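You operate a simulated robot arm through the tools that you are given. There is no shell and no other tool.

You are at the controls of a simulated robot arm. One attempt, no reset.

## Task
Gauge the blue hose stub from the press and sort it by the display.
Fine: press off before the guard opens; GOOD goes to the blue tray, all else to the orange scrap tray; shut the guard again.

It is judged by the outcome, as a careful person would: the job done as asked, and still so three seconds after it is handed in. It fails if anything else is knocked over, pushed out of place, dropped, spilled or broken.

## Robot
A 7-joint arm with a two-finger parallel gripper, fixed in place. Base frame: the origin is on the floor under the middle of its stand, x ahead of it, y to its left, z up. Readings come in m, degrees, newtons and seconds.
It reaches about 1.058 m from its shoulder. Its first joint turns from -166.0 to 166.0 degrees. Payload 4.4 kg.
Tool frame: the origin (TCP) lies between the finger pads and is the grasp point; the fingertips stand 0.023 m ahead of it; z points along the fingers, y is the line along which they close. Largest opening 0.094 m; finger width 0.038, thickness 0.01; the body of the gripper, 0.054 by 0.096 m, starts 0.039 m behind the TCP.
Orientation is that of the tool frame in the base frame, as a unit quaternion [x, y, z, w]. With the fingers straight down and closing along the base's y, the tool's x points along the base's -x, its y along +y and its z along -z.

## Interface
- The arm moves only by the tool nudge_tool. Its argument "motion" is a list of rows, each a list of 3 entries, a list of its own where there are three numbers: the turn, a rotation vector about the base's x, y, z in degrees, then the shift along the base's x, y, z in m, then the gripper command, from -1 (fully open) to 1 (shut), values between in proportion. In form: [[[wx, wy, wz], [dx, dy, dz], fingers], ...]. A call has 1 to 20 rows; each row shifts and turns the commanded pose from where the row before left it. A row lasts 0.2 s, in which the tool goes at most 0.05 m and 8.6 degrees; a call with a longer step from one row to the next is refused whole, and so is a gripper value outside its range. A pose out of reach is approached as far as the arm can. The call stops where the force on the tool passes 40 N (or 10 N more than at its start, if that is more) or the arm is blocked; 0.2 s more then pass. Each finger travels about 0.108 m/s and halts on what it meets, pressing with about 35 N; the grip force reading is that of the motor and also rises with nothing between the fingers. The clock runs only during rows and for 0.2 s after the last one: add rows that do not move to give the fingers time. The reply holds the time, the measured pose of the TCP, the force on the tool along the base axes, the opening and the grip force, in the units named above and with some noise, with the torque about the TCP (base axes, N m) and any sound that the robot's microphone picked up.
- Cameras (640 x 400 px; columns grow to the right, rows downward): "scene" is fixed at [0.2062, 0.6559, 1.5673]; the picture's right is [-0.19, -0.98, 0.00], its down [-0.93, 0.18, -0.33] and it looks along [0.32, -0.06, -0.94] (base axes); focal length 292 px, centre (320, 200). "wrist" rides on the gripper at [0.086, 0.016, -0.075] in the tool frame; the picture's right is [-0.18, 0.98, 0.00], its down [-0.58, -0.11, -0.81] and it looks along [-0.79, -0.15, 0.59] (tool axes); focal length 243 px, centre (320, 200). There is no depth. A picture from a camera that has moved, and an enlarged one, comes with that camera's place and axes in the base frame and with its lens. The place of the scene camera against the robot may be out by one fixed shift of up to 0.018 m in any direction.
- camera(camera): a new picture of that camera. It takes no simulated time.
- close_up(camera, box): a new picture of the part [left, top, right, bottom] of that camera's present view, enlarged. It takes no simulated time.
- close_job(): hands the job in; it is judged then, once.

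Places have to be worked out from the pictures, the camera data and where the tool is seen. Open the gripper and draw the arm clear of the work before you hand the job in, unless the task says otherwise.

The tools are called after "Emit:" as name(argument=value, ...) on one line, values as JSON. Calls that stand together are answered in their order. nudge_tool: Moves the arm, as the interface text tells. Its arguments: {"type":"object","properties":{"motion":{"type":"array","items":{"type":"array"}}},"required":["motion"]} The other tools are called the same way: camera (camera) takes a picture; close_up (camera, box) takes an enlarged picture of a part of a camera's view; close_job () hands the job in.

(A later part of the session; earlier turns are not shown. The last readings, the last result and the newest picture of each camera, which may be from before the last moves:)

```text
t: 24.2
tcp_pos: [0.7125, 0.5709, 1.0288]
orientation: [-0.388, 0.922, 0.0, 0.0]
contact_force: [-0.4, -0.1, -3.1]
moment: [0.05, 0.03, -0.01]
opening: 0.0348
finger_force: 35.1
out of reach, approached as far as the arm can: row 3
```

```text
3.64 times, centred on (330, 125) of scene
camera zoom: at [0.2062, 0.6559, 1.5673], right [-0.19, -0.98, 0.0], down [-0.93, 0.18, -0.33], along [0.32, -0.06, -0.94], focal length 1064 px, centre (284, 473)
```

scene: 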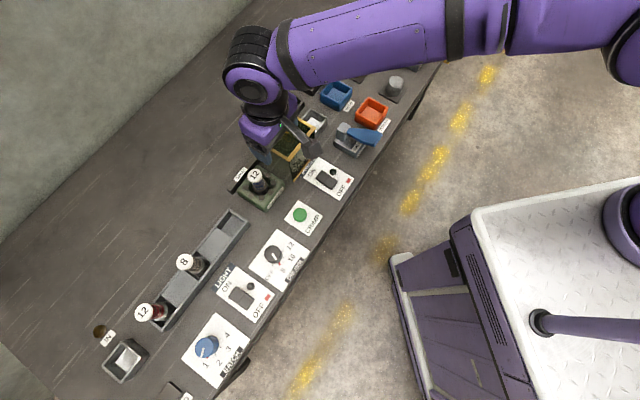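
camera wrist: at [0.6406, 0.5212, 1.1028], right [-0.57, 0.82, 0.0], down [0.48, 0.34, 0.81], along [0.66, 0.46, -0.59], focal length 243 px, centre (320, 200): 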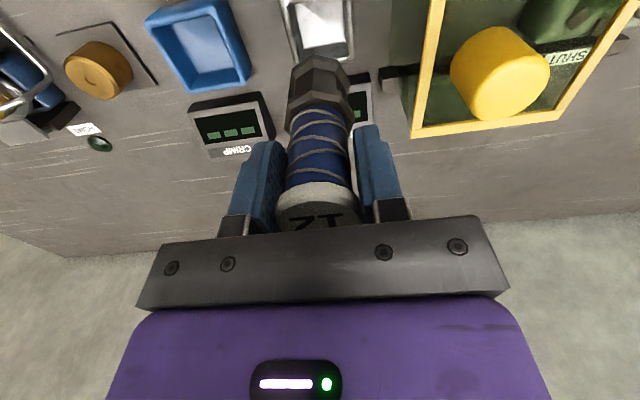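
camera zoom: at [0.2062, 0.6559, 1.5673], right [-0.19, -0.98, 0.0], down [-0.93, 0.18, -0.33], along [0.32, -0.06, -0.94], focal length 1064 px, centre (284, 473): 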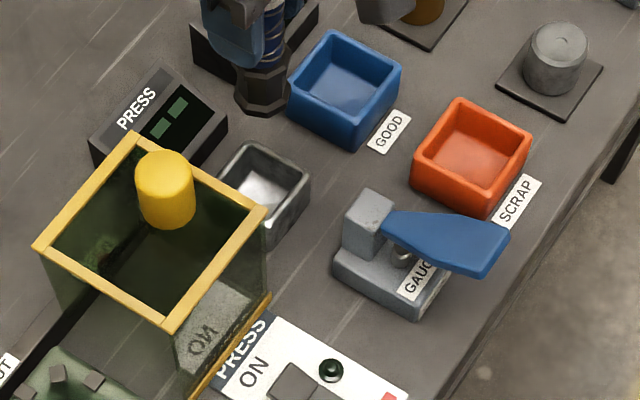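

Emit:
close_up(camera="wrist", box=[250, 0, 400, 110])

Emit:
close_up(camera="scene", box=[285, 85, 345, 145])

```text
3.64 times, centred on (325, 55) of wrist
camera zoom: at [0.6406, 0.5212, 1.1028], right [-0.57, 0.82, 0.0], down [0.48, 0.34, 0.81], along [0.66, 0.46, -0.59], focal length 882 px, centre (302, 727)
```

zoom: 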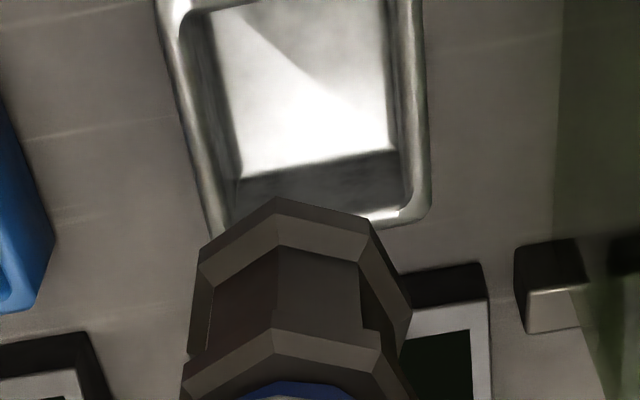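

```text
6.67 times, centred on (315, 115) of scene
camera zoom: at [0.2062, 0.6559, 1.5673], right [-0.19, -0.98, 0.0], down [-0.93, 0.18, -0.33], along [0.32, -0.06, -0.94], focal length 1950 px, centre (353, 767)
```

zoom: 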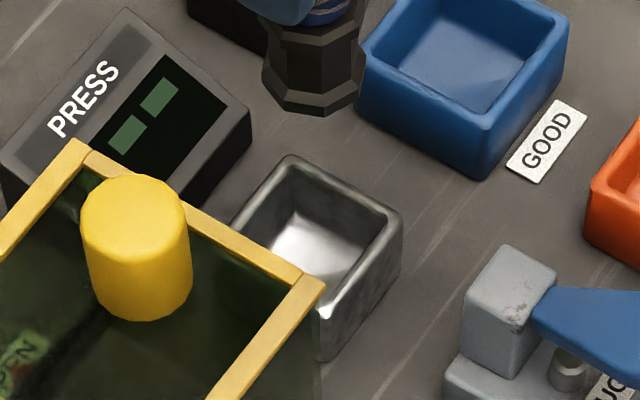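

The stub is over the nest, which I estimate at (0.713, 0.572), inner width ≈0.05 against a 0.04 ferrule. I'll lower it to just above the rim and check alignment once more.

Emit:
nudge_tool(motion=[[[0, 0, 0], [0, 0, -0.04], 1], [[0, 0, 0], [0, 0, -0.035], 1], [[0, 0, 0], [0, 0, -0.02], 1], [[0, 0, 0], [0, 0, 0], 1]])

Emit:
camera(camera="wrist")

Emit:
close_up(camera="scene", box=[270, 60, 390, 160])

Emit:
close_up(camera="wrist", box=[250, 0, 400, 110])

```text
t: 25.2
tcp_pos: [0.7119, 0.5691, 0.9328]
orientation: [-0.388, 0.922, 0.0, -0.001]
contact_force: [0.3, 0.0, -3.2]
moment: [0.0, -0.01, -0.01]
opening: 0.0347
finger_force: 35.0
```

```text
taken
camera wrist: at [0.6401, 0.5205, 1.0066], right [-0.57, 0.82, 0.0], down [0.48, 0.34, 0.81], along [0.66, 0.46, -0.59], focal length 243 px, centre (320, 200)
```

wrist: 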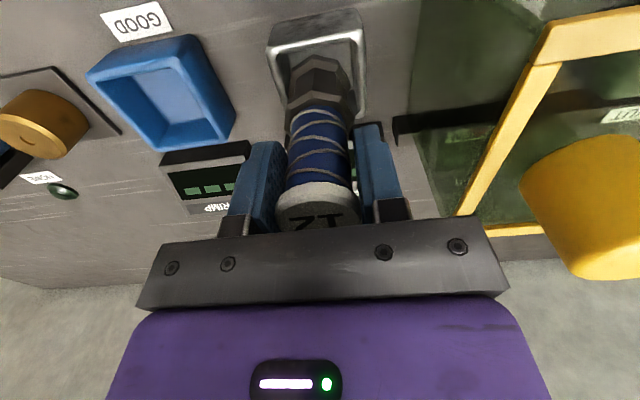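

```text
4.00 times, centred on (330, 110) of scene
camera zoom: at [0.2062, 0.6559, 1.5673], right [-0.19, -0.98, 0.0], down [-0.93, 0.18, -0.33], along [0.32, -0.06, -0.94], focal length 1170 px, centre (280, 560)
```

zoom: 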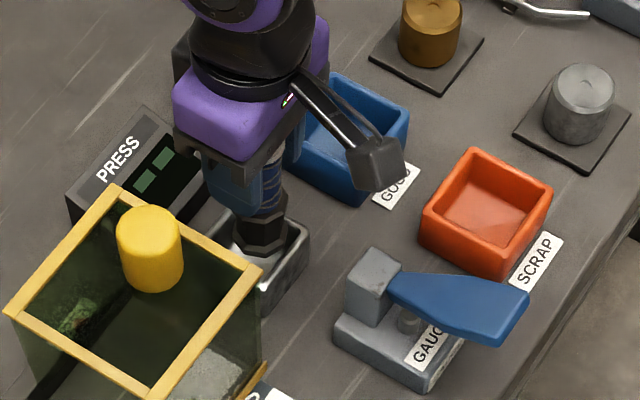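

```text
3.64 times, centred on (325, 55) of wrist
camera zoom: at [0.6401, 0.5205, 1.0066], right [-0.57, 0.82, 0.0], down [0.48, 0.34, 0.81], along [0.66, 0.46, -0.59], focal length 882 px, centre (302, 727)
```

zoom: 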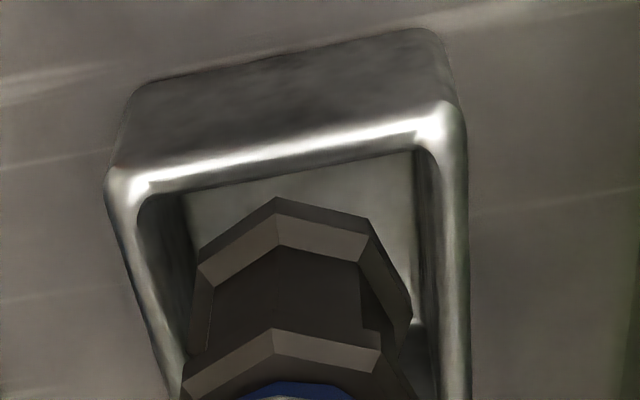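

The rim's near edge shows the nest centre lies about 7–8 mm further into the bench than the TCP. I'll shift by that much and lower in small steps past the rim, watching the force.

Emit:
nudge_tool(motion=[[[0, 0, 0], [0.0054, 0.0055, 0], 1], [[0, 0, 0], [0, 0, 0], 1], [[0, 0, 0], [0, 0, -0.006], 1], [[0, 0, 0], [0, 0, -0.005], 1], [[0, 0, 0], [0, 0, -0.005], 1], [[0, 0, 0], [0, 0, -0.005], 1], [[0, 0, 0], [0, 0, -0.004], 1], [[0, 0, 0], [0, 0, 0], 1]])

Emit:
close_up(camera="wrist", box=[240, 0, 400, 120])

Emit:
close_up(camera="scene", box=[270, 60, 390, 160])

```text
t: 27.0
tcp_pos: [0.7178, 0.5746, 0.9087]
orientation: [-0.388, 0.921, 0.0, 0.0]
contact_force: [-0.5, -0.5, -2.4]
moment: [0.01, -0.03, -0.03]
opening: 0.035
finger_force: 35.3
```

```text
3.33 times, centred on (320, 60) of wrist
camera zoom: at [0.6463, 0.5258, 0.9826], right [-0.57, 0.82, 0.0], down [0.48, 0.34, 0.81], along [0.66, 0.46, -0.59], focal length 809 px, centre (320, 667)
```

zoom: 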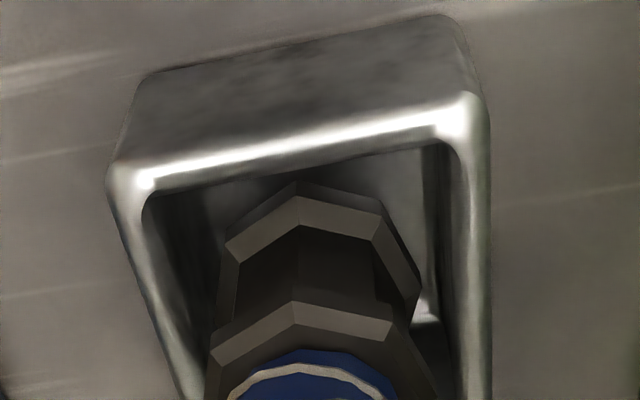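

```text
4.00 times, centred on (330, 110) of scene
camera zoom: at [0.2062, 0.6559, 1.5673], right [-0.19, -0.98, 0.0], down [-0.93, 0.18, -0.33], along [0.32, -0.06, -0.94], focal length 1170 px, centre (280, 560)
```

zoom: 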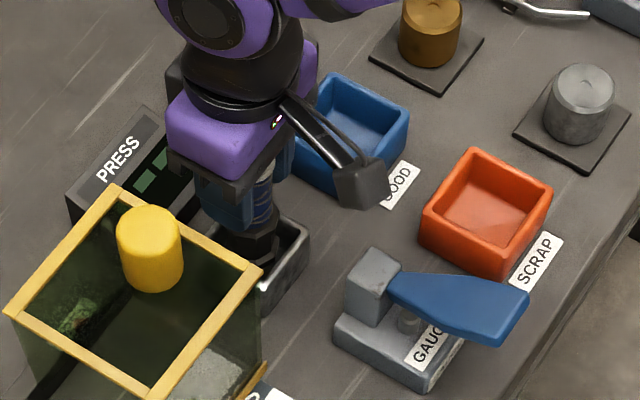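

No contact and the ferrule is inside the rim, so I'll keep lowering in small steps until the floor takes the weight.

Emit:
nudge_tool(motion=[[[0, 0, 0], [0, 0, -0.004], 1], [[0, 0, 0], [0, 0, -0.004], 1], [[0, 0, 0], [0, 0, -0.004], 1], [[0, 0, 0], [0, 0, 0], 1]])

Emit:
close_up(camera="wrist", box=[240, 0, 400, 120])

```text
t: 28.0
tcp_pos: [0.7166, 0.5754, 0.8961]
orientation: [-0.389, 0.921, 0.0, -0.001]
contact_force: [0.1, -0.8, -3.6]
moment: [-0.02, 0.0, 0.01]
opening: 0.035
finger_force: 35.1
```

```text
3.33 times, centred on (320, 60) of wrist
camera zoom: at [0.6461, 0.5261, 0.9703], right [-0.57, 0.82, 0.0], down [0.48, 0.34, 0.81], along [0.66, 0.46, -0.59], focal length 809 px, centre (320, 667)
```

zoom: 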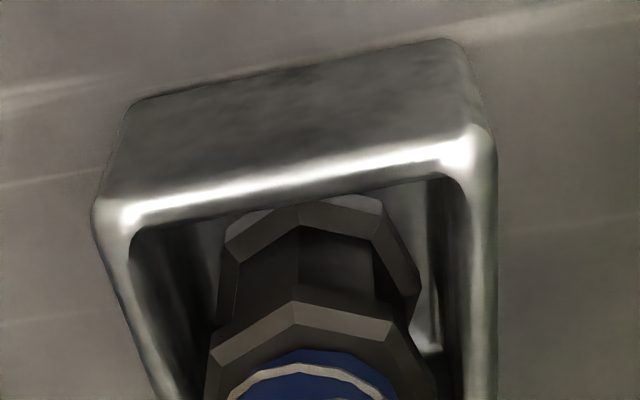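

Emit:
nudge_tool(motion=[[[0, 0, 0], [0, 0, -0.003], 1], [[0, 0, 0], [0, 0, -0.002], 1], [[0, 0, 0], [0, 0, -0.002], 1], [[0, 0, 0], [0, 0, 0], 1]])

```text
t: 29.0
tcp_pos: [0.7176, 0.5758, 0.8897]
orientation: [-0.388, 0.922, 0.0, 0.0]
contact_force: [0.1, 0.3, -3.1]
moment: [0.0, -0.04, 0.02]
opening: 0.0353
finger_force: 34.5
```

At 0.8897 I still carry the full weight (−3.1 N), so there is no floor contact yet. I'll continue down in 2 mm steps.

Emit:
nudge_tool(motion=[[[0, 0, 0], [0, 0, -0.002], 1], [[0, 0, 0], [0, 0, -0.002], 1], [[0, 0, 0], [0, 0, -0.002], 1], [[0, 0, 0], [0, 0, 0], 1]])

Emit:
close_up(camera="wrist", box=[240, 0, 400, 120])

```text
t: 29.9
tcp_pos: [0.7195, 0.5758, 0.8885]
orientation: [-0.388, 0.922, 0.001, 0.003]
contact_force: [-6.6, -7.1, 13.1]
moment: [-0.41, 0.41, 0.03]
opening: 0.0349
finger_force: 35.0
stopped in row 4: the force on the tool passed its limit at 42 N (the readings are from after the stop); the commanded pose is now the measured one
```

```text
3.33 times, centred on (320, 60) of wrist
camera zoom: at [0.6467, 0.5265, 0.9628], right [-0.57, 0.82, 0.0], down [0.48, 0.34, 0.81], along [0.66, 0.47, -0.59], focal length 809 px, centre (320, 667)
```

zoom: 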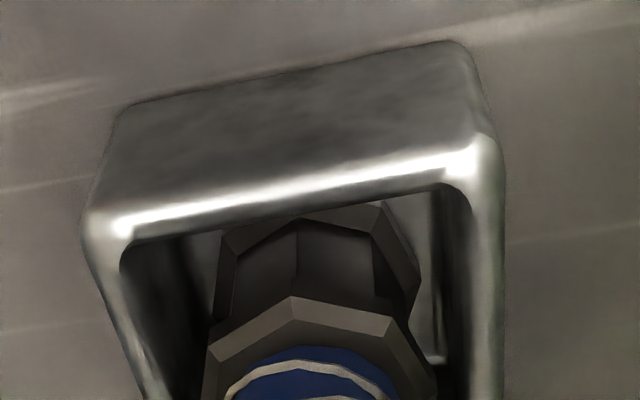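

The floor contact came at z≈0.888, so the stub is standing in the nest. I'll ease up 1 mm to relax, then open slowly and rise straight up.

Emit:
nudge_tool(motion=[[[0, 0, 0], [0, 0, 0.0012], 1], [[0, 0, 0], [0, 0, 0], 1], [[0, 0, 0], [0, 0, 0], 0.15], [[0, 0, 0], [0, 0, 0], 0.0], [[0, 0, 0], [0, 0, 0], -0.2], [[0, 0, 0], [0, 0, 0], -0.25], [[0, 0, 0], [0, 0, 0], -0.25]])

Emit:
camera(camera="wrist")

```text
t: 31.5
tcp_pos: [0.7189, 0.575, 0.8888]
orientation: [-0.388, 0.922, 0.0, 0.003]
contact_force: [0.3, -0.2, -0.2]
moment: [0.01, 0.03, -0.03]
opening: 0.059
finger_force: 0.1
```

```text
taken
camera wrist: at [0.6471, 0.5267, 0.9626], right [-0.57, 0.82, 0.0], down [0.48, 0.34, 0.81], along [0.66, 0.47, -0.59], focal length 243 px, centre (320, 200)
```

wrist: 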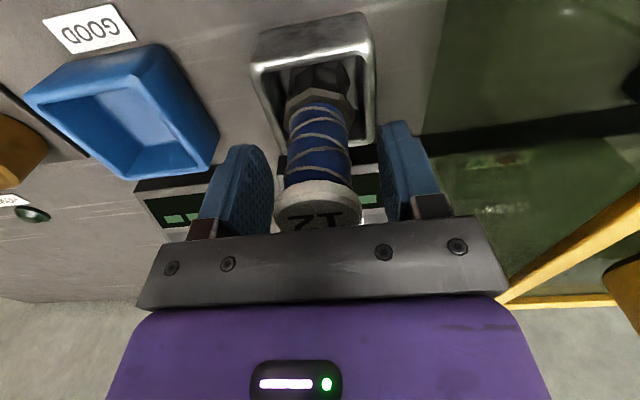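

The fingers are clear and the stub stands in the nest. I'll rise straight up and check it from both cameras.

Emit:
nudge_tool(motion=[[[0, 0, 0], [0, 0, 0.015], -0.25], [[0, 0, 0], [0, 0, 0.03], -0.25], [[0, 0, 0], [0, 0, 0.04], -0.25], [[-0.13, 0.31, 0], [0, 0, 0.04], -0.25], [[0, 0, 0], [-0.03, -0.03, 0.02], -0.25], [[0, 0, 0], [-0.03, -0.03, 0], -0.25], [[0, 0, 0], [0, 0, 0], -0.25]])

Emit:
camera(camera="wrist")

Emit:
camera(camera="scene")

Emit:
close_up(camera="scene", box=[250, 60, 410, 180])

Emit:
close_up(camera="wrist", box=[120, 0, 440, 200])

```text
t: 33.1
tcp_pos: [0.6594, 0.516, 1.0329]
orientation: [-0.388, 0.922, 0.0, 0.001]
contact_force: [-0.4, 0.8, -0.5]
moment: [0.0, 0.01, -0.06]
opening: 0.0587
finger_force: 0.2
```

```text
taken
camera wrist: at [0.5875, 0.4662, 1.1072], right [-0.57, 0.82, 0.0], down [0.49, 0.34, 0.81], along [0.66, 0.46, -0.59], focal length 243 px, centre (320, 200)
```

wrist: 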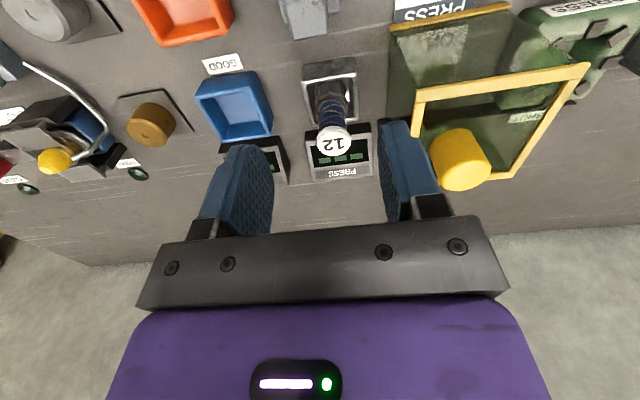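

```text
taken
```

scene: 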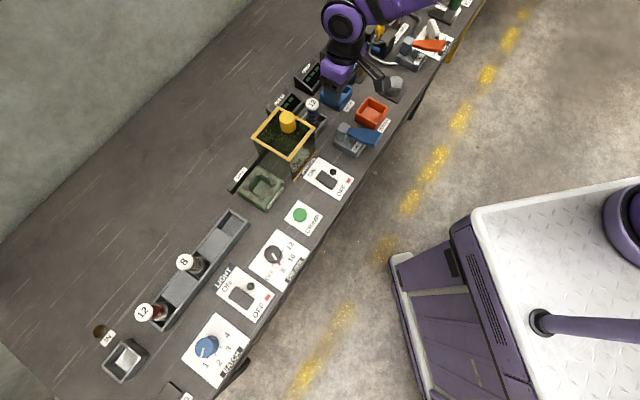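

```text
3.33 times, centred on (330, 120) of scene
camera zoom: at [0.2062, 0.6559, 1.5673], right [-0.19, -0.98, 0.0], down [-0.93, 0.18, -0.33], along [0.32, -0.06, -0.94], focal length 975 px, centre (287, 467)
```

zoom: 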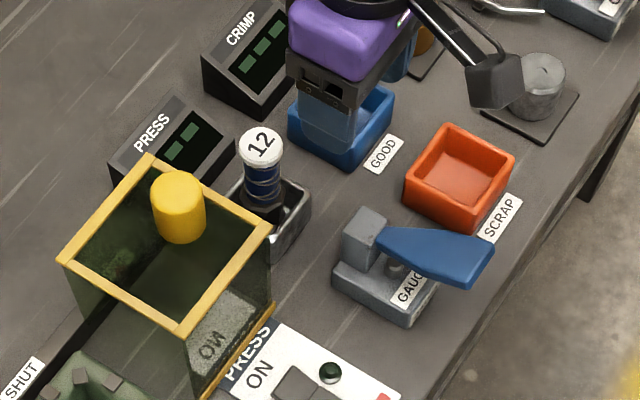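

```text
2.00 times, centred on (280, 100) of wrist
camera zoom: at [0.5875, 0.4662, 1.1072], right [-0.57, 0.82, 0.0], down [0.49, 0.34, 0.81], along [0.66, 0.46, -0.59], focal length 485 px, centre (400, 400)
```

zoom: 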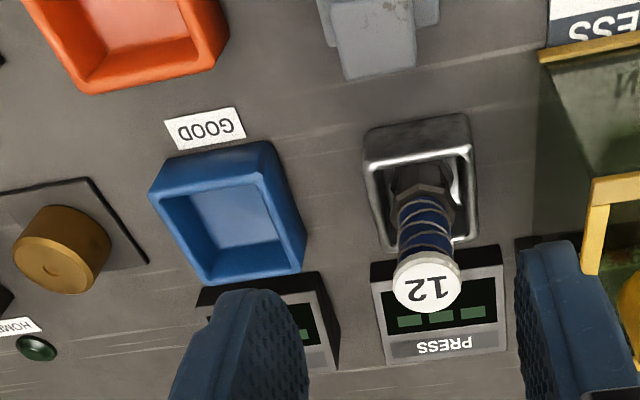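

The stub stands upright in the nest and the CRIMP display still shows dashes. Next is the gauge lever: I'll close the fingers and hover above the blue paddle, estimated to run from (0.649, 0.500) to (0.576, 0.426) at z≈0.905.

Emit:
nudge_tool(motion=[[[0, 0, 0], [-0.02, -0.022, 0.01], 1], [[0, 0, 0], [-0.02, -0.022, 0.01], 1], [[0, 0, 0], [-0.02, -0.022, 0], 1], [[0, 0, 0], [0, 0, 0], 1]])

Emit:
camera(camera="wrist")

Emit:
close_up(camera="wrist", box=[240, 0, 400, 150])

Emit:
close_up(camera="scene", box=[270, 60, 430, 180])

```text
t: 34.1
tcp_pos: [0.5999, 0.45, 1.0523]
orientation: [-0.387, 0.922, 0.001, -0.001]
contact_force: [0.4, 0.4, 0.1]
moment: [-0.01, 0.04, 0.0]
opening: 0.0002
finger_force: 35.6
```

```text
taken
camera wrist: at [0.5281, 0.4009, 1.1277], right [-0.57, 0.82, 0.0], down [0.49, 0.34, 0.81], along [0.66, 0.46, -0.59], focal length 243 px, centre (320, 200)
```

wrist: 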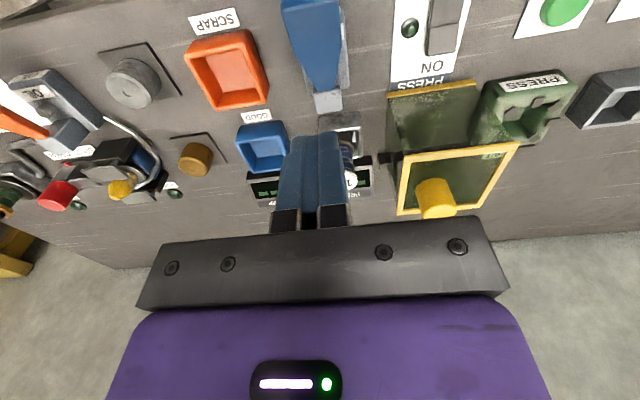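

```text
2.67 times, centred on (320, 75) of wrist
camera zoom: at [0.5281, 0.4009, 1.1277], right [-0.57, 0.82, 0.0], down [0.49, 0.34, 0.81], along [0.66, 0.46, -0.59], focal length 647 px, centre (320, 533)
```

zoom: 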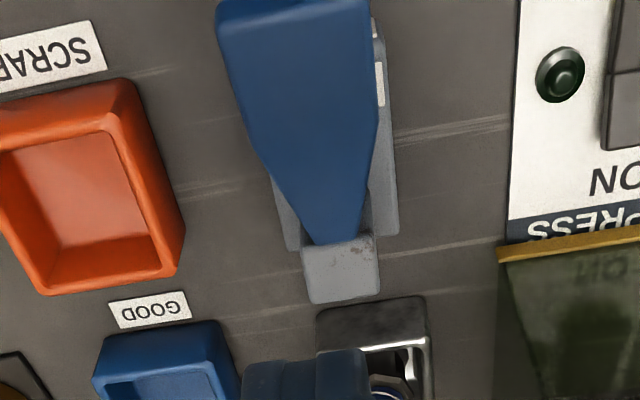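

```text
3.33 times, centred on (350, 120) of scene
camera zoom: at [0.2062, 0.6559, 1.5673], right [-0.19, -0.98, 0.0], down [-0.93, 0.18, -0.33], along [0.32, -0.06, -0.94], focal length 975 px, centre (220, 467)
```

zoom: 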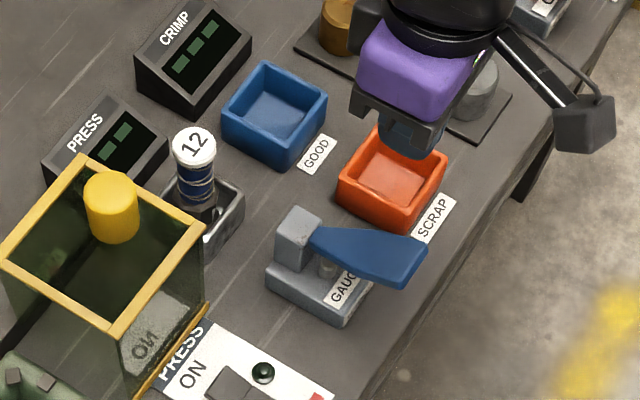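

The TCP is centred over the paddle, about 5 cm out from its hinge. I'll come down onto it and press gently, then read the display.

Emit:
nudge_tool(motion=[[[0, 0, 0], [-0.003, -0.003, -0.04], 1], [[0, 0, 0], [0, 0, -0.04], 1], [[0, 0, 0], [0, 0, -0.03], 1], [[0, 0, 0], [0, 0, -0.007], 1], [[0, 0, 0], [0, 0, -0.005], 1], [[0, 0, 0], [0, 0, -0.005], 1], [[0, 0, 0], [0, 0, -0.005], 1], [[0, 0, 0], [0, 0, -0.005], 1], [[0, 0, 0], [0, 0, 0], 1]])

Emit:
close_up(camera="scene", box=[270, 60, 430, 180])

Emit:
camera(camera="wrist")

```text
t: 36.1
tcp_pos: [0.596, 0.4465, 0.9166]
orientation: [-0.388, 0.922, 0.001, 0.0]
contact_force: [0.0, 0.2, 1.8]
moment: [-0.02, -0.01, -0.01]
opening: 0.0
finger_force: 35.1
```

```text
3.33 times, centred on (350, 120) of scene
camera zoom: at [0.2062, 0.6559, 1.5673], right [-0.19, -0.98, 0.0], down [-0.93, 0.18, -0.33], along [0.32, -0.06, -0.94], focal length 975 px, centre (220, 467)
```

zoom: 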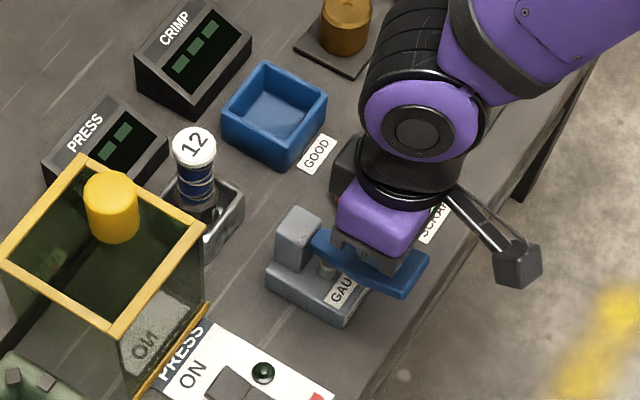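

```text
taken
camera wrist: at [0.5246, 0.398, 0.9911], right [-0.57, 0.82, 0.0], down [0.49, 0.34, 0.81], along [0.66, 0.46, -0.59], focal length 243 px, centre (320, 200)
```

wrist: 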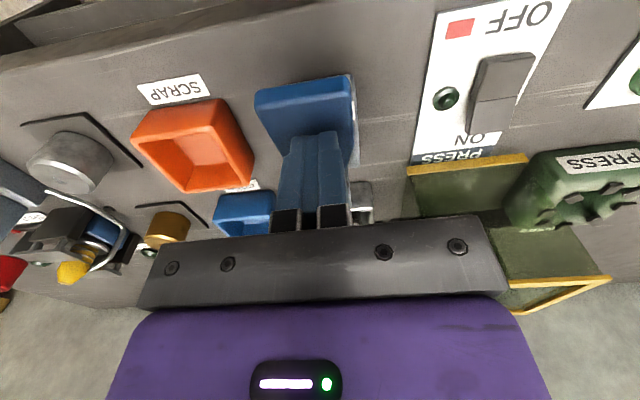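

The paddle is giving way with about 2 N. I'll press further in small steps.

Emit:
nudge_tool(motion=[[[0, 0, 0], [0, 0, -0.005], 1], [[0, 0, 0], [0, 0, -0.005], 1], [[0, 0, 0], [0, 0, -0.004], 1], [[0, 0, 0], [0, 0, -0.004], 1], [[0, 0, 0], [0, 0, 0], 1]])

Emit:
close_up(camera="scene", box=[270, 60, 430, 180])

```text
t: 37.3
tcp_pos: [0.5952, 0.4468, 0.8988]
orientation: [-0.387, 0.922, 0.001, -0.001]
contact_force: [-0.4, -1.7, 3.0]
moment: [-0.08, 0.07, 0.03]
opening: 0.0
finger_force: 34.8
```

```text
3.33 times, centred on (350, 120) of scene
camera zoom: at [0.2062, 0.6559, 1.5673], right [-0.19, -0.98, 0.0], down [-0.93, 0.18, -0.33], along [0.32, -0.06, -0.94], focal length 975 px, centre (220, 467)
```

zoom: 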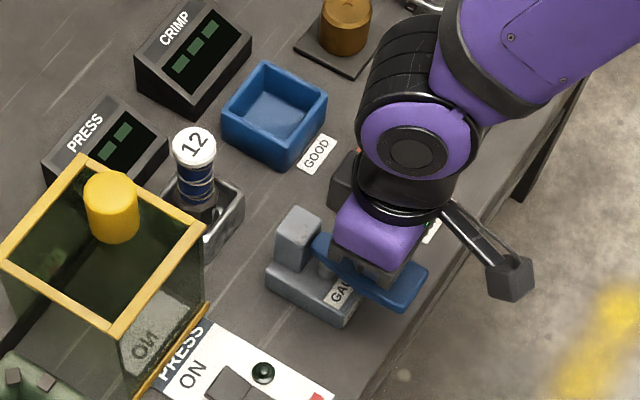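

Emit:
nudge_tool(motion=[[[0, 0, 0], [0, 0, -0.004], 1], [[0, 0, 0], [0, 0, -0.004], 1], [[0, 0, 0], [0, 0, -0.004], 1], [[0, 0, 0], [0, 0, -0.003], 1], [[0, 0, 0], [0, 0, 0], 1]])

Emit:
close_up(camera="scene", box=[270, 60, 430, 180])

Emit:
close_up(camera="wrist", box=[180, 60, 420, 240])

```text
t: 38.5
tcp_pos: [0.5966, 0.4483, 0.8833]
orientation: [-0.387, 0.922, 0.0, 0.0]
contact_force: [-1.2, -2.9, 7.5]
moment: [-0.04, -0.08, -0.02]
opening: 0.0002
finger_force: 35.4
```

```text
3.33 times, centred on (350, 120) of scene
camera zoom: at [0.2062, 0.6559, 1.5673], right [-0.19, -0.98, 0.0], down [-0.93, 0.18, -0.33], along [0.32, -0.06, -0.94], focal length 975 px, centre (220, 467)
```

zoom: 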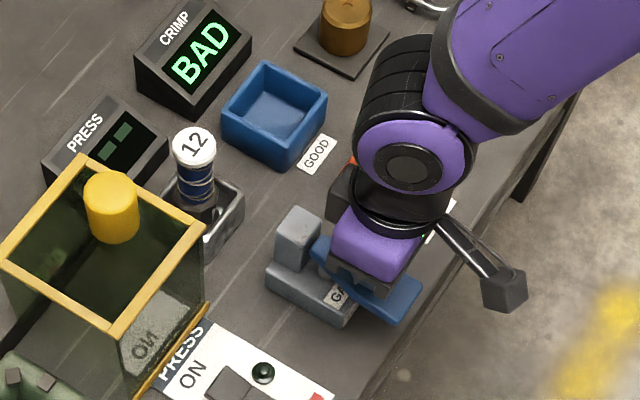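

```text
2.22 times, centred on (300, 150) of wrist
camera zoom: at [0.5243, 0.3978, 0.9582], right [-0.57, 0.82, 0.0], down [0.49, 0.34, 0.81], along [0.66, 0.46, -0.59], focal length 539 px, centre (364, 311)
```

zoom: 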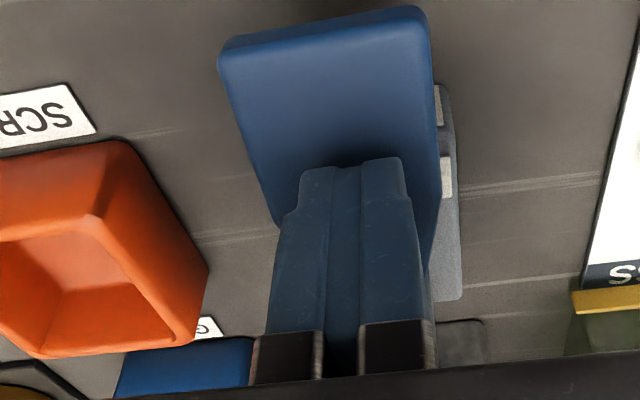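

The CRIMP display now reads BAD. I'll release the lever, rise clear and read the display again to confirm.

Emit:
nudge_tool(motion=[[[0, 0, 0], [0, 0, 0], 1], [[0, 0, 0], [0, 0, 0.01], 1], [[0, 0, 0], [0, 0, 0.02], 1], [[0, 0, 0], [0, 0, 0.04], 1], [[0, 0, 0], [0, 0, 0.04], 1], [[0, 0, 0], [0, 0, 0.04], 1], [[0, 0, 0], [0, 0, 0.02], -0.4], [[0, 0, 0], [0, 0, 0], -0.4], [[0, 0, 0], [0, 0, 0], -0.4]])

Emit:
close_up(camera="scene", box=[250, 50, 410, 170])

Emit:
camera(camera="wrist")

```text
t: 40.5
tcp_pos: [0.5967, 0.446, 1.0537]
orientation: [-0.388, 0.922, 0.001, -0.001]
contact_force: [-0.7, 0.4, -0.1]
moment: [0.0, 0.01, 0.0]
opening: 0.0658
finger_force: 0.1
```

```text
3.33 times, centred on (330, 110) of scene
camera zoom: at [0.2062, 0.6559, 1.5673], right [-0.19, -0.98, 0.0], down [-0.93, 0.18, -0.33], along [0.32, -0.06, -0.94], focal length 975 px, centre (287, 500)
```

zoom: 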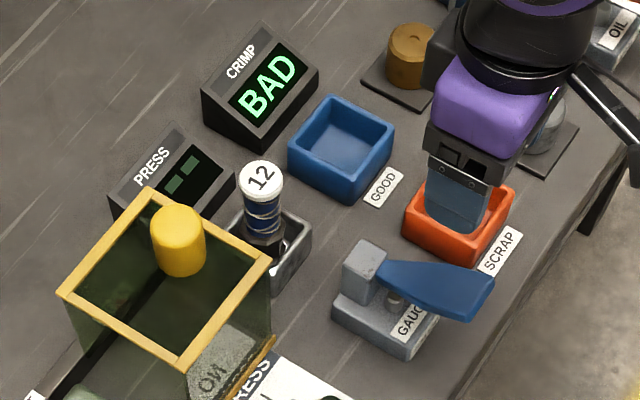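

```text
taken
camera wrist: at [0.525, 0.3974, 1.1279], right [-0.57, 0.82, 0.0], down [0.49, 0.34, 0.81], along [0.66, 0.46, -0.59], focal length 243 px, centre (320, 200)
```

wrist: 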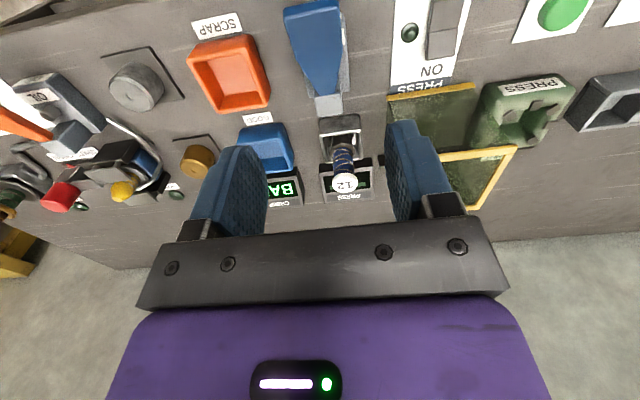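

BAD stays lit with the lever released, so the stub goes to the orange scrap tray at about (0.708, 0.396). I'll go back over the stub in the nest first.

Emit:
nudge_tool(motion=[[[0, 0, 0], [0.0305, 0.0325, 0.0], -0.3], [[0, 0, 0], [0.0305, 0.0325, 0], -0.3], [[0, 0, 0], [0.0305, 0.0325, 0], -0.3], [[0, 0, 0], [0.0305, 0.0315, 0], -0.3], [[0, 0, 0], [0, 0, -0.04], -0.3], [[0, 0, 0], [0, 0, 0], -0.3]])

Emit:
camera(camera="wrist")

Emit:
close_up(camera="wrist", box=[240, 20, 400, 180])

```text
t: 41.9
tcp_pos: [0.7172, 0.5758, 1.0134]
orientation: [-0.388, 0.922, 0.001, -0.001]
contact_force: [-0.8, 0.4, 0.3]
moment: [-0.01, -0.01, -0.02]
opening: 0.0609
finger_force: 0.0
```

```text
taken
camera wrist: at [0.6459, 0.5264, 1.088], right [-0.57, 0.82, 0.0], down [0.49, 0.34, 0.81], along [0.66, 0.46, -0.59], focal length 243 px, centre (320, 200)
```

wrist: 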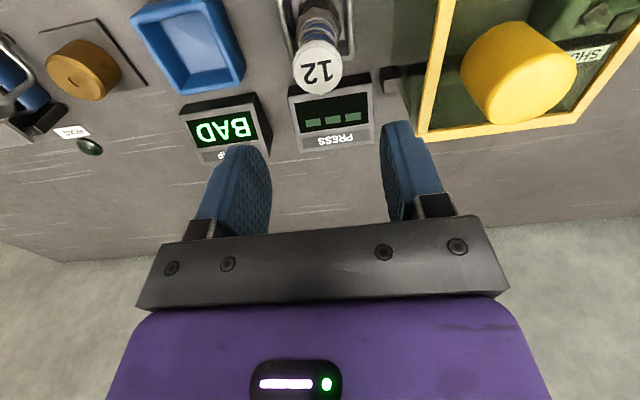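

```text
2.50 times, centred on (320, 100) of wrist
camera zoom: at [0.6459, 0.5264, 1.088], right [-0.57, 0.82, 0.0], down [0.49, 0.34, 0.81], along [0.66, 0.46, -0.59], focal length 606 px, centre (320, 450)
```

zoom: 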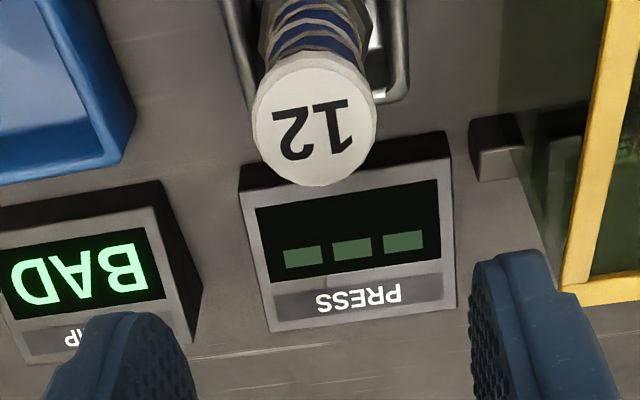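

The stub cap is centred within about 2 mm. I'll correct that, descend to z≈0.889 and grip it again.

Emit:
nudge_tool(motion=[[[0, 0, 0], [0.0012, -0.0012, -0.03], -0.3], [[0, 0, 0], [0, 0, -0.03], -0.3], [[0, 0, 0], [0, 0, -0.03], -0.3], [[0, 0, 0], [0, 0, -0.02], -0.3], [[0, 0, 0], [0, 0, -0.013], -0.3], [[0, 0, 0], [0, 0, 0], 0.1], [[0, 0, 0], [0, 0, 0], 0.3], [[0, 0, 0], [0, 0, 0], 1], [[0, 0, 0], [0, 0, 0], 1], [[0, 0, 0], [0, 0, 0], 1]])

Emit:
camera(camera="wrist")

```text
t: 44.1
tcp_pos: [0.7199, 0.5754, 0.8902]
orientation: [-0.389, 0.921, 0.001, -0.001]
contact_force: [-0.1, 0.7, 0.3]
moment: [0.03, -0.05, -0.01]
opening: 0.0351
finger_force: 35.3
```

```text
taken
camera wrist: at [0.6475, 0.5258, 0.9651], right [-0.57, 0.82, 0.0], down [0.49, 0.34, 0.81], along [0.66, 0.46, -0.59], focal length 243 px, centre (320, 200)
```

wrist: 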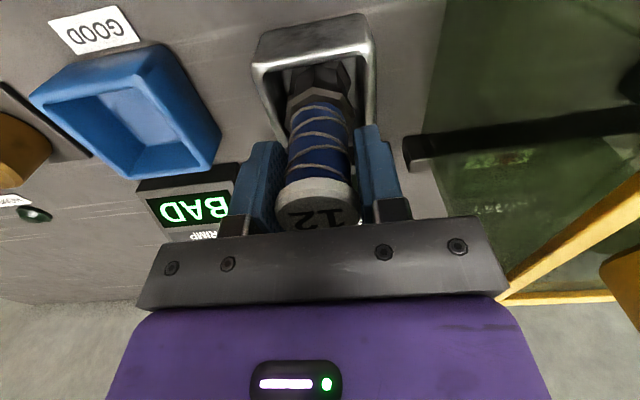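

Gripped again at 0.035. I'll lift it clear, carry it across to hover over the orange tray, and check.

Emit:
nudge_tool(motion=[[[0, 0, 0], [0, 0, 0.01], 1], [[0, 0, 0], [0, 0, 0.03], 1], [[0, 0, 0], [0, 0, 0.04], 1], [[0, 0, 0], [0, 0, 0.04], 1], [[0, 0, 0], [0, 0, 0.03], 1], [[0, 0, 0], [-0.0022, -0.0358, 0], 1], [[0, 0, 0], [-0.0022, -0.0358, 0], 1], [[0, 0, 0], [-0.0022, -0.0358, 0], 1], [[0, 0, 0], [-0.0022, -0.0358, 0], 1], [[0, 0, 0], [-0.0022, -0.0358, 0], 1], [[0, 0, 0], [0, 0, -0.04], 1], [[0, 0, 0], [0, 0, 0], 1]])

Emit:
camera(camera="wrist")

Emit:
close_up(camera="wrist", box=[240, 0, 400, 110])

Emit:
close_up(camera="scene", box=[290, 50, 450, 170])

```text
t: 46.7
tcp_pos: [0.7076, 0.3967, 0.9991]
orientation: [-0.388, 0.922, 0.001, 0.0]
contact_force: [-1.0, 0.6, -2.3]
moment: [0.03, 0.01, -0.01]
opening: 0.0347
finger_force: 35.1
```

```text
taken
camera wrist: at [0.6374, 0.3467, 1.0737], right [-0.57, 0.82, 0.0], down [0.49, 0.34, 0.81], along [0.66, 0.46, -0.59], focal length 243 px, centre (320, 200)
```

wrist: 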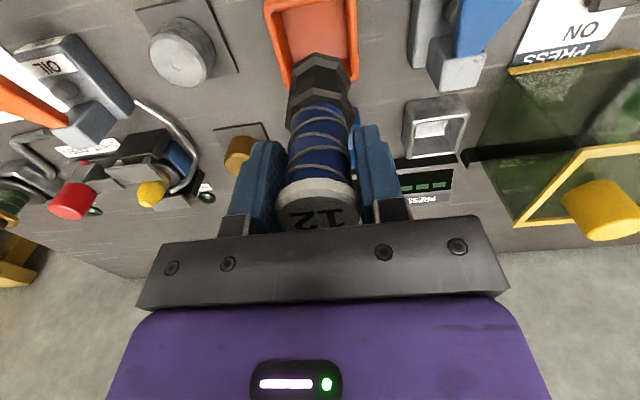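

```text
3.64 times, centred on (320, 55) of wrist
camera zoom: at [0.6374, 0.3467, 1.0737], right [-0.57, 0.82, 0.0], down [0.49, 0.34, 0.81], along [0.66, 0.46, -0.59], focal length 882 px, centre (320, 727)
```

zoom: 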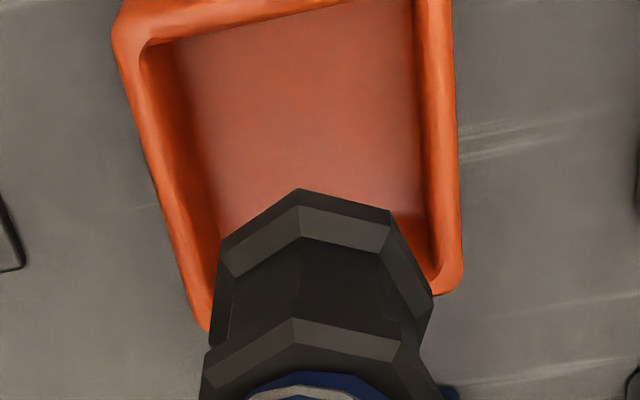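

```text
3.33 times, centred on (370, 110) of scene
camera zoom: at [0.2062, 0.6559, 1.5673], right [-0.19, -0.98, 0.0], down [-0.93, 0.18, -0.33], along [0.32, -0.06, -0.94], focal length 975 px, centre (153, 500)
```

zoom: 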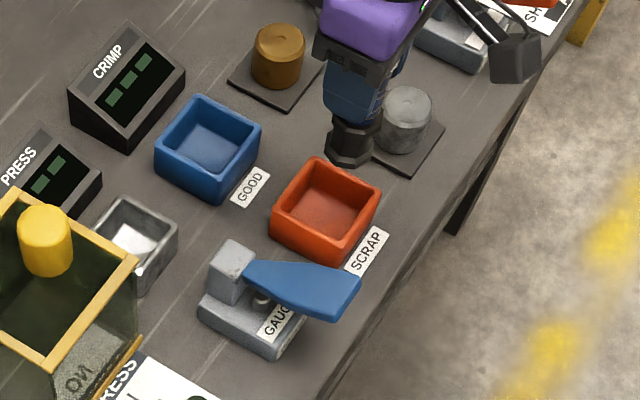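

The tray rim corners put its centre at about (0.717, 0.398), so I need to shift roughly (+0.009, +0.002). I'll shift, lower until the bottom is just above the rim, and check.

Emit:
nudge_tool(motion=[[[0, 0, 0], [0.0093, 0.0015, 0], 1], [[0, 0, 0], [0, 0, -0.03], 1], [[0, 0, 0], [0, 0, -0.03], 1], [[0, 0, 0], [0, 0, 0], 1]])

Emit:
close_up(camera="wrist", box=[230, 0, 410, 120])

Emit:
close_up(camera="scene", box=[320, 70, 430, 150])

```text
t: 47.7
tcp_pos: [0.718, 0.3981, 0.9389]
orientation: [-0.387, 0.922, 0.001, -0.001]
contact_force: [-0.7, -0.9, -2.8]
moment: [0.01, -0.02, -0.04]
opening: 0.035
finger_force: 34.7
```

```text
3.33 times, centred on (320, 60) of wrist
camera zoom: at [0.6469, 0.3485, 1.0142], right [-0.57, 0.82, 0.0], down [0.49, 0.34, 0.81], along [0.66, 0.46, -0.59], focal length 809 px, centre (320, 667)
```

zoom: 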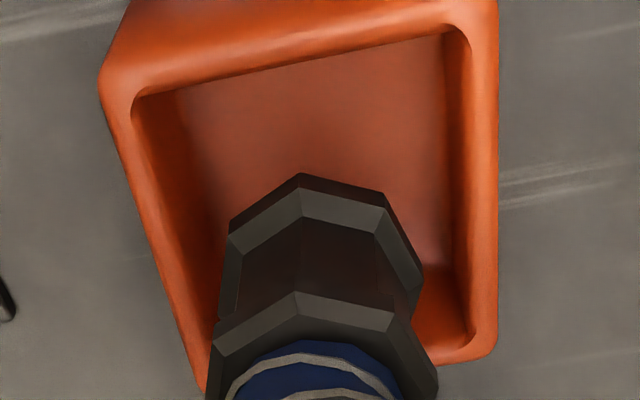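

```text
5.00 times, centred on (375, 110) of scene
camera zoom: at [0.2062, 0.6559, 1.5673], right [-0.19, -0.98, 0.0], down [-0.93, 0.18, -0.33], along [0.32, -0.06, -0.94], focal length 1462 px, centre (45, 650)
```

zoom: 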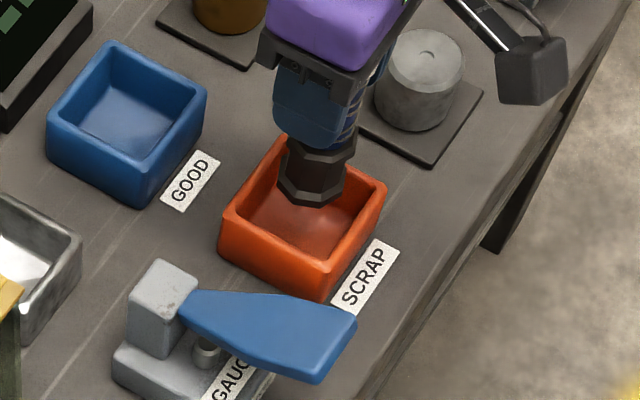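

The stub is centred over the tray (inner ≈0.061 m, centre ≈(0.716, 0.398)). I'll lower it in.

Emit:
nudge_tool(motion=[[[0, 0, 0], [-0.001, 0, -0.01], 1], [[0, 0, 0], [0, 0, -0.01], 1], [[0, 0, 0], [0, 0, -0.01], 1], [[0, 0, 0], [0, 0, -0.006], 1], [[0, 0, 0], [0, 0, -0.005], 1], [[0, 0, 0], [0, 0, -0.003], 1], [[0, 0, 0], [0, 0, 0], 1]])

Emit:
close_up(camera="scene", box=[320, 70, 430, 150])

```text
t: 49.3
tcp_pos: [0.7151, 0.3977, 0.8968]
orientation: [-0.389, 0.921, 0.002, -0.001]
contact_force: [0.6, -0.1, -2.9]
moment: [0.03, 0.0, -0.02]
opening: 0.0348
finger_force: 35.2
```

```text
5.00 times, centred on (375, 110) of scene
camera zoom: at [0.2062, 0.6559, 1.5673], right [-0.19, -0.98, 0.0], down [-0.93, 0.18, -0.33], along [0.32, -0.06, -0.94], focal length 1462 px, centre (45, 650)
```

zoom: 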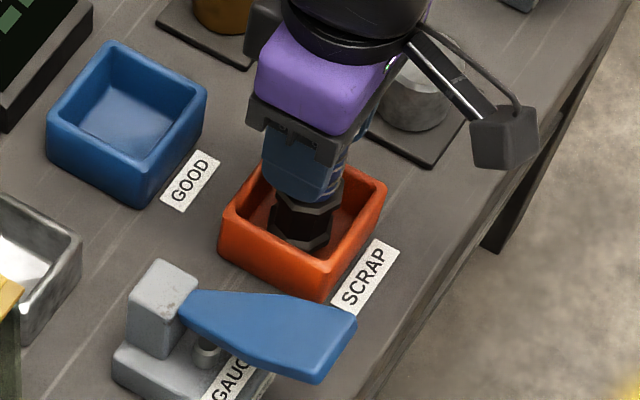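

Emit:
nudge_tool(motion=[[[0, 0, 0], [0, 0, -0.003], 1], [[0, 0, 0], [0, 0, -0.002], 1], [[0, 0, 0], [0, 0, -0.002], 1], [[0, 0, 0], [0, 0, 0], 1]])

```text
t: 50.3
tcp_pos: [0.7162, 0.3977, 0.8908]
orientation: [-0.389, 0.921, 0.001, 0.0]
contact_force: [-4.8, -3.0, 16.1]
moment: [-0.42, 0.09, -0.08]
opening: 0.035
finger_force: 35.7
```

The stub is on the tray floor (force turned to +16 N). I'll ease up 1 mm, open slowly and rise straight up.

Emit:
nudge_tool(motion=[[[0, 0, 0], [0, 0, 0.0012], 1], [[0, 0, 0], [0, 0, 0], 1], [[0, 0, 0], [0, 0, 0], 0.15], [[0, 0, 0], [0, 0, 0], 0.0], [[0, 0, 0], [0, 0, 0], -0.2], [[0, 0, 0], [0, 0, 0], -0.3], [[0, 0, 0], [0, 0, 0], -0.3], [[0, 0, 0], [0, 0, 0.01], -0.3], [[0, 0, 0], [0, 0, 0.03], -0.3], [[0, 0, 0], [0, 0, 0.04], -0.3], [[0, 0, 0], [0, 0, 0.04], -0.3], [[0, 0, 0], [0, 0, 0.04], -0.3], [[0, 0, 0], [0, 0, 0], -0.3]])

Emit:
camera(camera="wrist")

Emit:
close_up(camera="scene", box=[290, 60, 450, 180])

```text
t: 53.1
tcp_pos: [0.7154, 0.3967, 1.0517]
orientation: [-0.387, 0.922, 0.0, 0.0]
contact_force: [-0.1, 0.6, 0.5]
moment: [0.01, 0.04, -0.01]
opening: 0.0611
finger_force: 0.1
```

```text
taken
camera wrist: at [0.6453, 0.3477, 1.1258], right [-0.57, 0.82, 0.0], down [0.49, 0.34, 0.81], along [0.66, 0.46, -0.59], focal length 243 px, centre (320, 200)
```

wrist: 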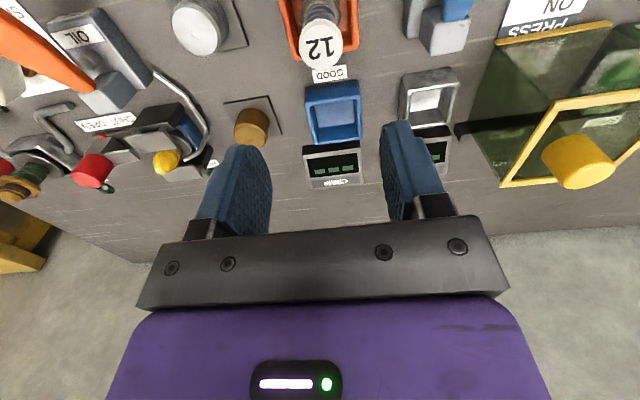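

```text
3.33 times, centred on (370, 120) of scene
camera zoom: at [0.2062, 0.6559, 1.5673], right [-0.19, -0.98, 0.0], down [-0.93, 0.18, -0.33], along [0.32, -0.06, -0.94], focal length 975 px, centre (153, 467)
```

zoom: 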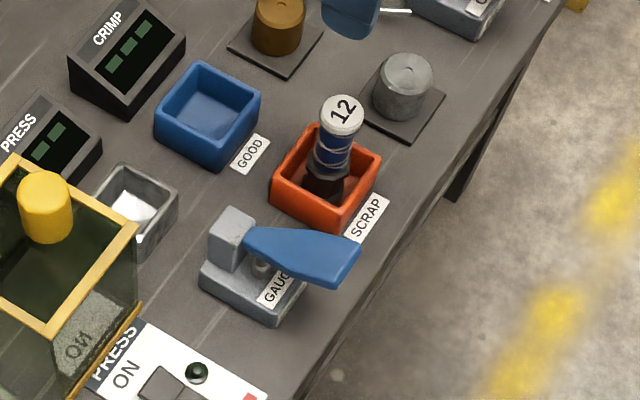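

The stub stands in the orange tray. Now I'll go back over the guard knob, last seen at about (0.639, 0.647), to shut the guard.

Emit:
nudge_tool(motion=[[[0, 0, 0], [-0.0128, 0.0417, 0], -0.5], [[0, 0, 0], [-0.0128, 0.0417, 0], -0.5], [[0, 0, 0], [-0.0128, 0.0417, 0], -0.5], [[0, 0, 0], [-0.0128, 0.0417, 0], -0.5], [[0, 0, 0], [-0.0128, 0.0417, 0], -0.5], [[0, 0, 0], [-0.0128, 0.0417, 0], -0.5], [[0, 0, 0], [0, 0, -0.02], -0.5], [[0, 0, 0], [0, 0, 0], -0.5]])

Emit:
camera(camera="wrist")

Emit:
close_up(camera="wrist", box=[240, 20, 400, 180])

```text
t: 54.9
tcp_pos: [0.64, 0.6486, 1.0319]
orientation: [-0.388, 0.922, 0.001, 0.0]
contact_force: [-0.2, 0.6, -0.8]
moment: [0.02, 0.0, -0.03]
opening: 0.0706
finger_force: 0.0
```

```text
taken
camera wrist: at [0.5687, 0.599, 1.106], right [-0.57, 0.82, 0.0], down [0.49, 0.34, 0.81], along [0.66, 0.46, -0.59], focal length 243 px, centre (320, 200)
```

wrist: 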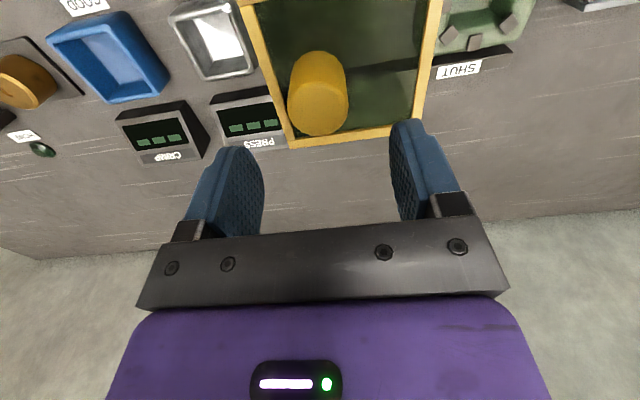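

```text
2.50 times, centred on (320, 100) of wrist
camera zoom: at [0.5687, 0.599, 1.106], right [-0.57, 0.82, 0.0], down [0.49, 0.34, 0.81], along [0.66, 0.46, -0.59], focal length 606 px, centre (320, 450)
```

zoom: 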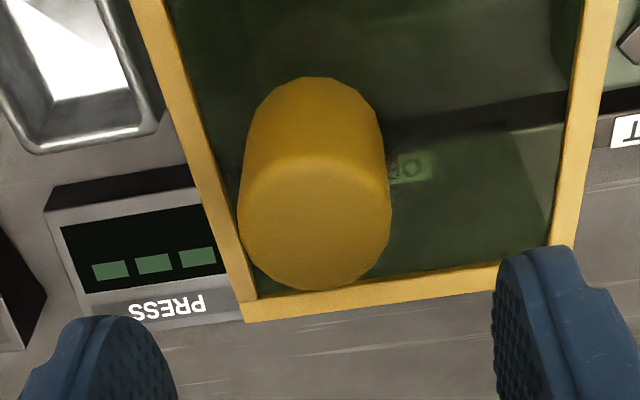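

The knob is centred within 2 mm. I'll descend to z≈0.968 and grip it.

Emit:
nudge_tool(motion=[[[0, 0, 0], [0.001, -0.001, -0.025], -0.5], [[0, 0, 0], [0, 0, -0.025], -0.5], [[0, 0, 0], [0, 0, -0.013], -0.5], [[0, 0, 0], [0, 0, 0], 0.1], [[0, 0, 0], [0, 0, 0], 0.3], [[0, 0, 0], [0, 0, 0], 1], [[0, 0, 0], [0, 0, 0], 1], [[0, 0, 0], [0, 0, 0], 1]])

```text
t: 56.7
tcp_pos: [0.6397, 0.6482, 0.9682]
orientation: [-0.388, 0.922, 0.001, 0.0]
contact_force: [-4.2, 4.6, -0.1]
moment: [-0.34, -0.72, 0.1]
opening: 0.0377
finger_force: 45.1
```

I have the knob. I'll slide the guard back toward SHUT along the same line, with finer steps near the stop.

Emit:
nudge_tool(motion=[[[0, 0, 0], [-0.0069, 0.0073, 0], 1], [[0, 0, 0], [-0.0103, 0.0109, 0], 1], [[0, 0, 0], [-0.0103, 0.0109, 0], 1], [[0, 0, 0], [-0.0103, 0.0109, 0], 1], [[0, 0, 0], [-0.0103, 0.0109, 0], 1], [[0, 0, 0], [-0.0103, 0.0109, 0], 1], [[0, 0, 0], [-0.0103, 0.0109, 0], 1], [[0, 0, 0], [-0.0069, 0.0073, 0], 1], [[0, 0, 0], [-0.0034, 0.0037, 0], 1], [[0, 0, 0], [-0.0034, 0.0037, 0], 1], [[0, 0, 0], [-0.0034, 0.0037, 0], 1], [[0, 0, 0], [-0.002, 0.0021, 0], 1], [[0, 0, 0], [-0.002, 0.0021, 0], 1], [[0, 0, 0], [-0.002, 0.0021, 0], 1], [[0, 0, 0], [0, 0, 0], 1]])

Emit:
close_up(camera="scene", box=[190, 100, 350, 220])

Emit:
camera(camera="wrist")

```text
t: 59.4
tcp_pos: [0.5543, 0.7387, 0.9676]
orientation: [-0.387, 0.922, -0.001, -0.001]
contact_force: [-4.2, -21.5, 5.9]
moment: [0.42, 0.59, -0.05]
opening: 0.0378
finger_force: 45.0
stopped in row 13: the force on the tool passed its limit at 43 N (the readings are from after the stop); the commanded pose is now the measured one
```

```text
3.33 times, centred on (270, 160) of scene
camera zoom: at [0.2062, 0.6559, 1.5673], right [-0.19, -0.98, 0.0], down [-0.93, 0.18, -0.33], along [0.32, -0.06, -0.94], focal length 975 px, centre (487, 333)
```

zoom: 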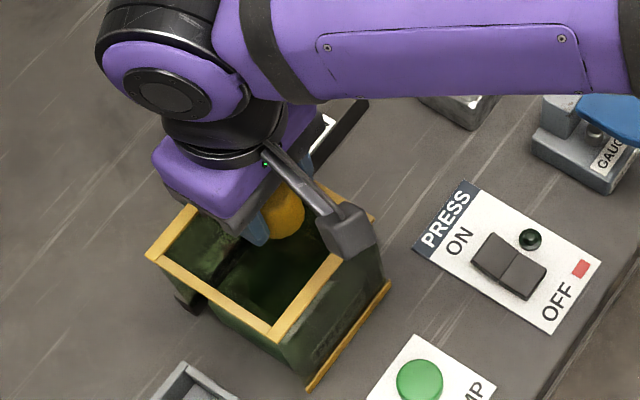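

```text
taken
camera wrist: at [0.4833, 0.6897, 1.0431], right [-0.57, 0.82, 0.0], down [0.49, 0.34, 0.81], along [0.66, 0.46, -0.59], focal length 243 px, centre (320, 200)
```

wrist: 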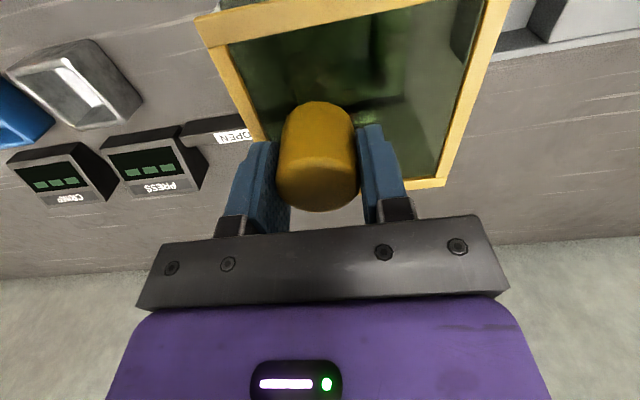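

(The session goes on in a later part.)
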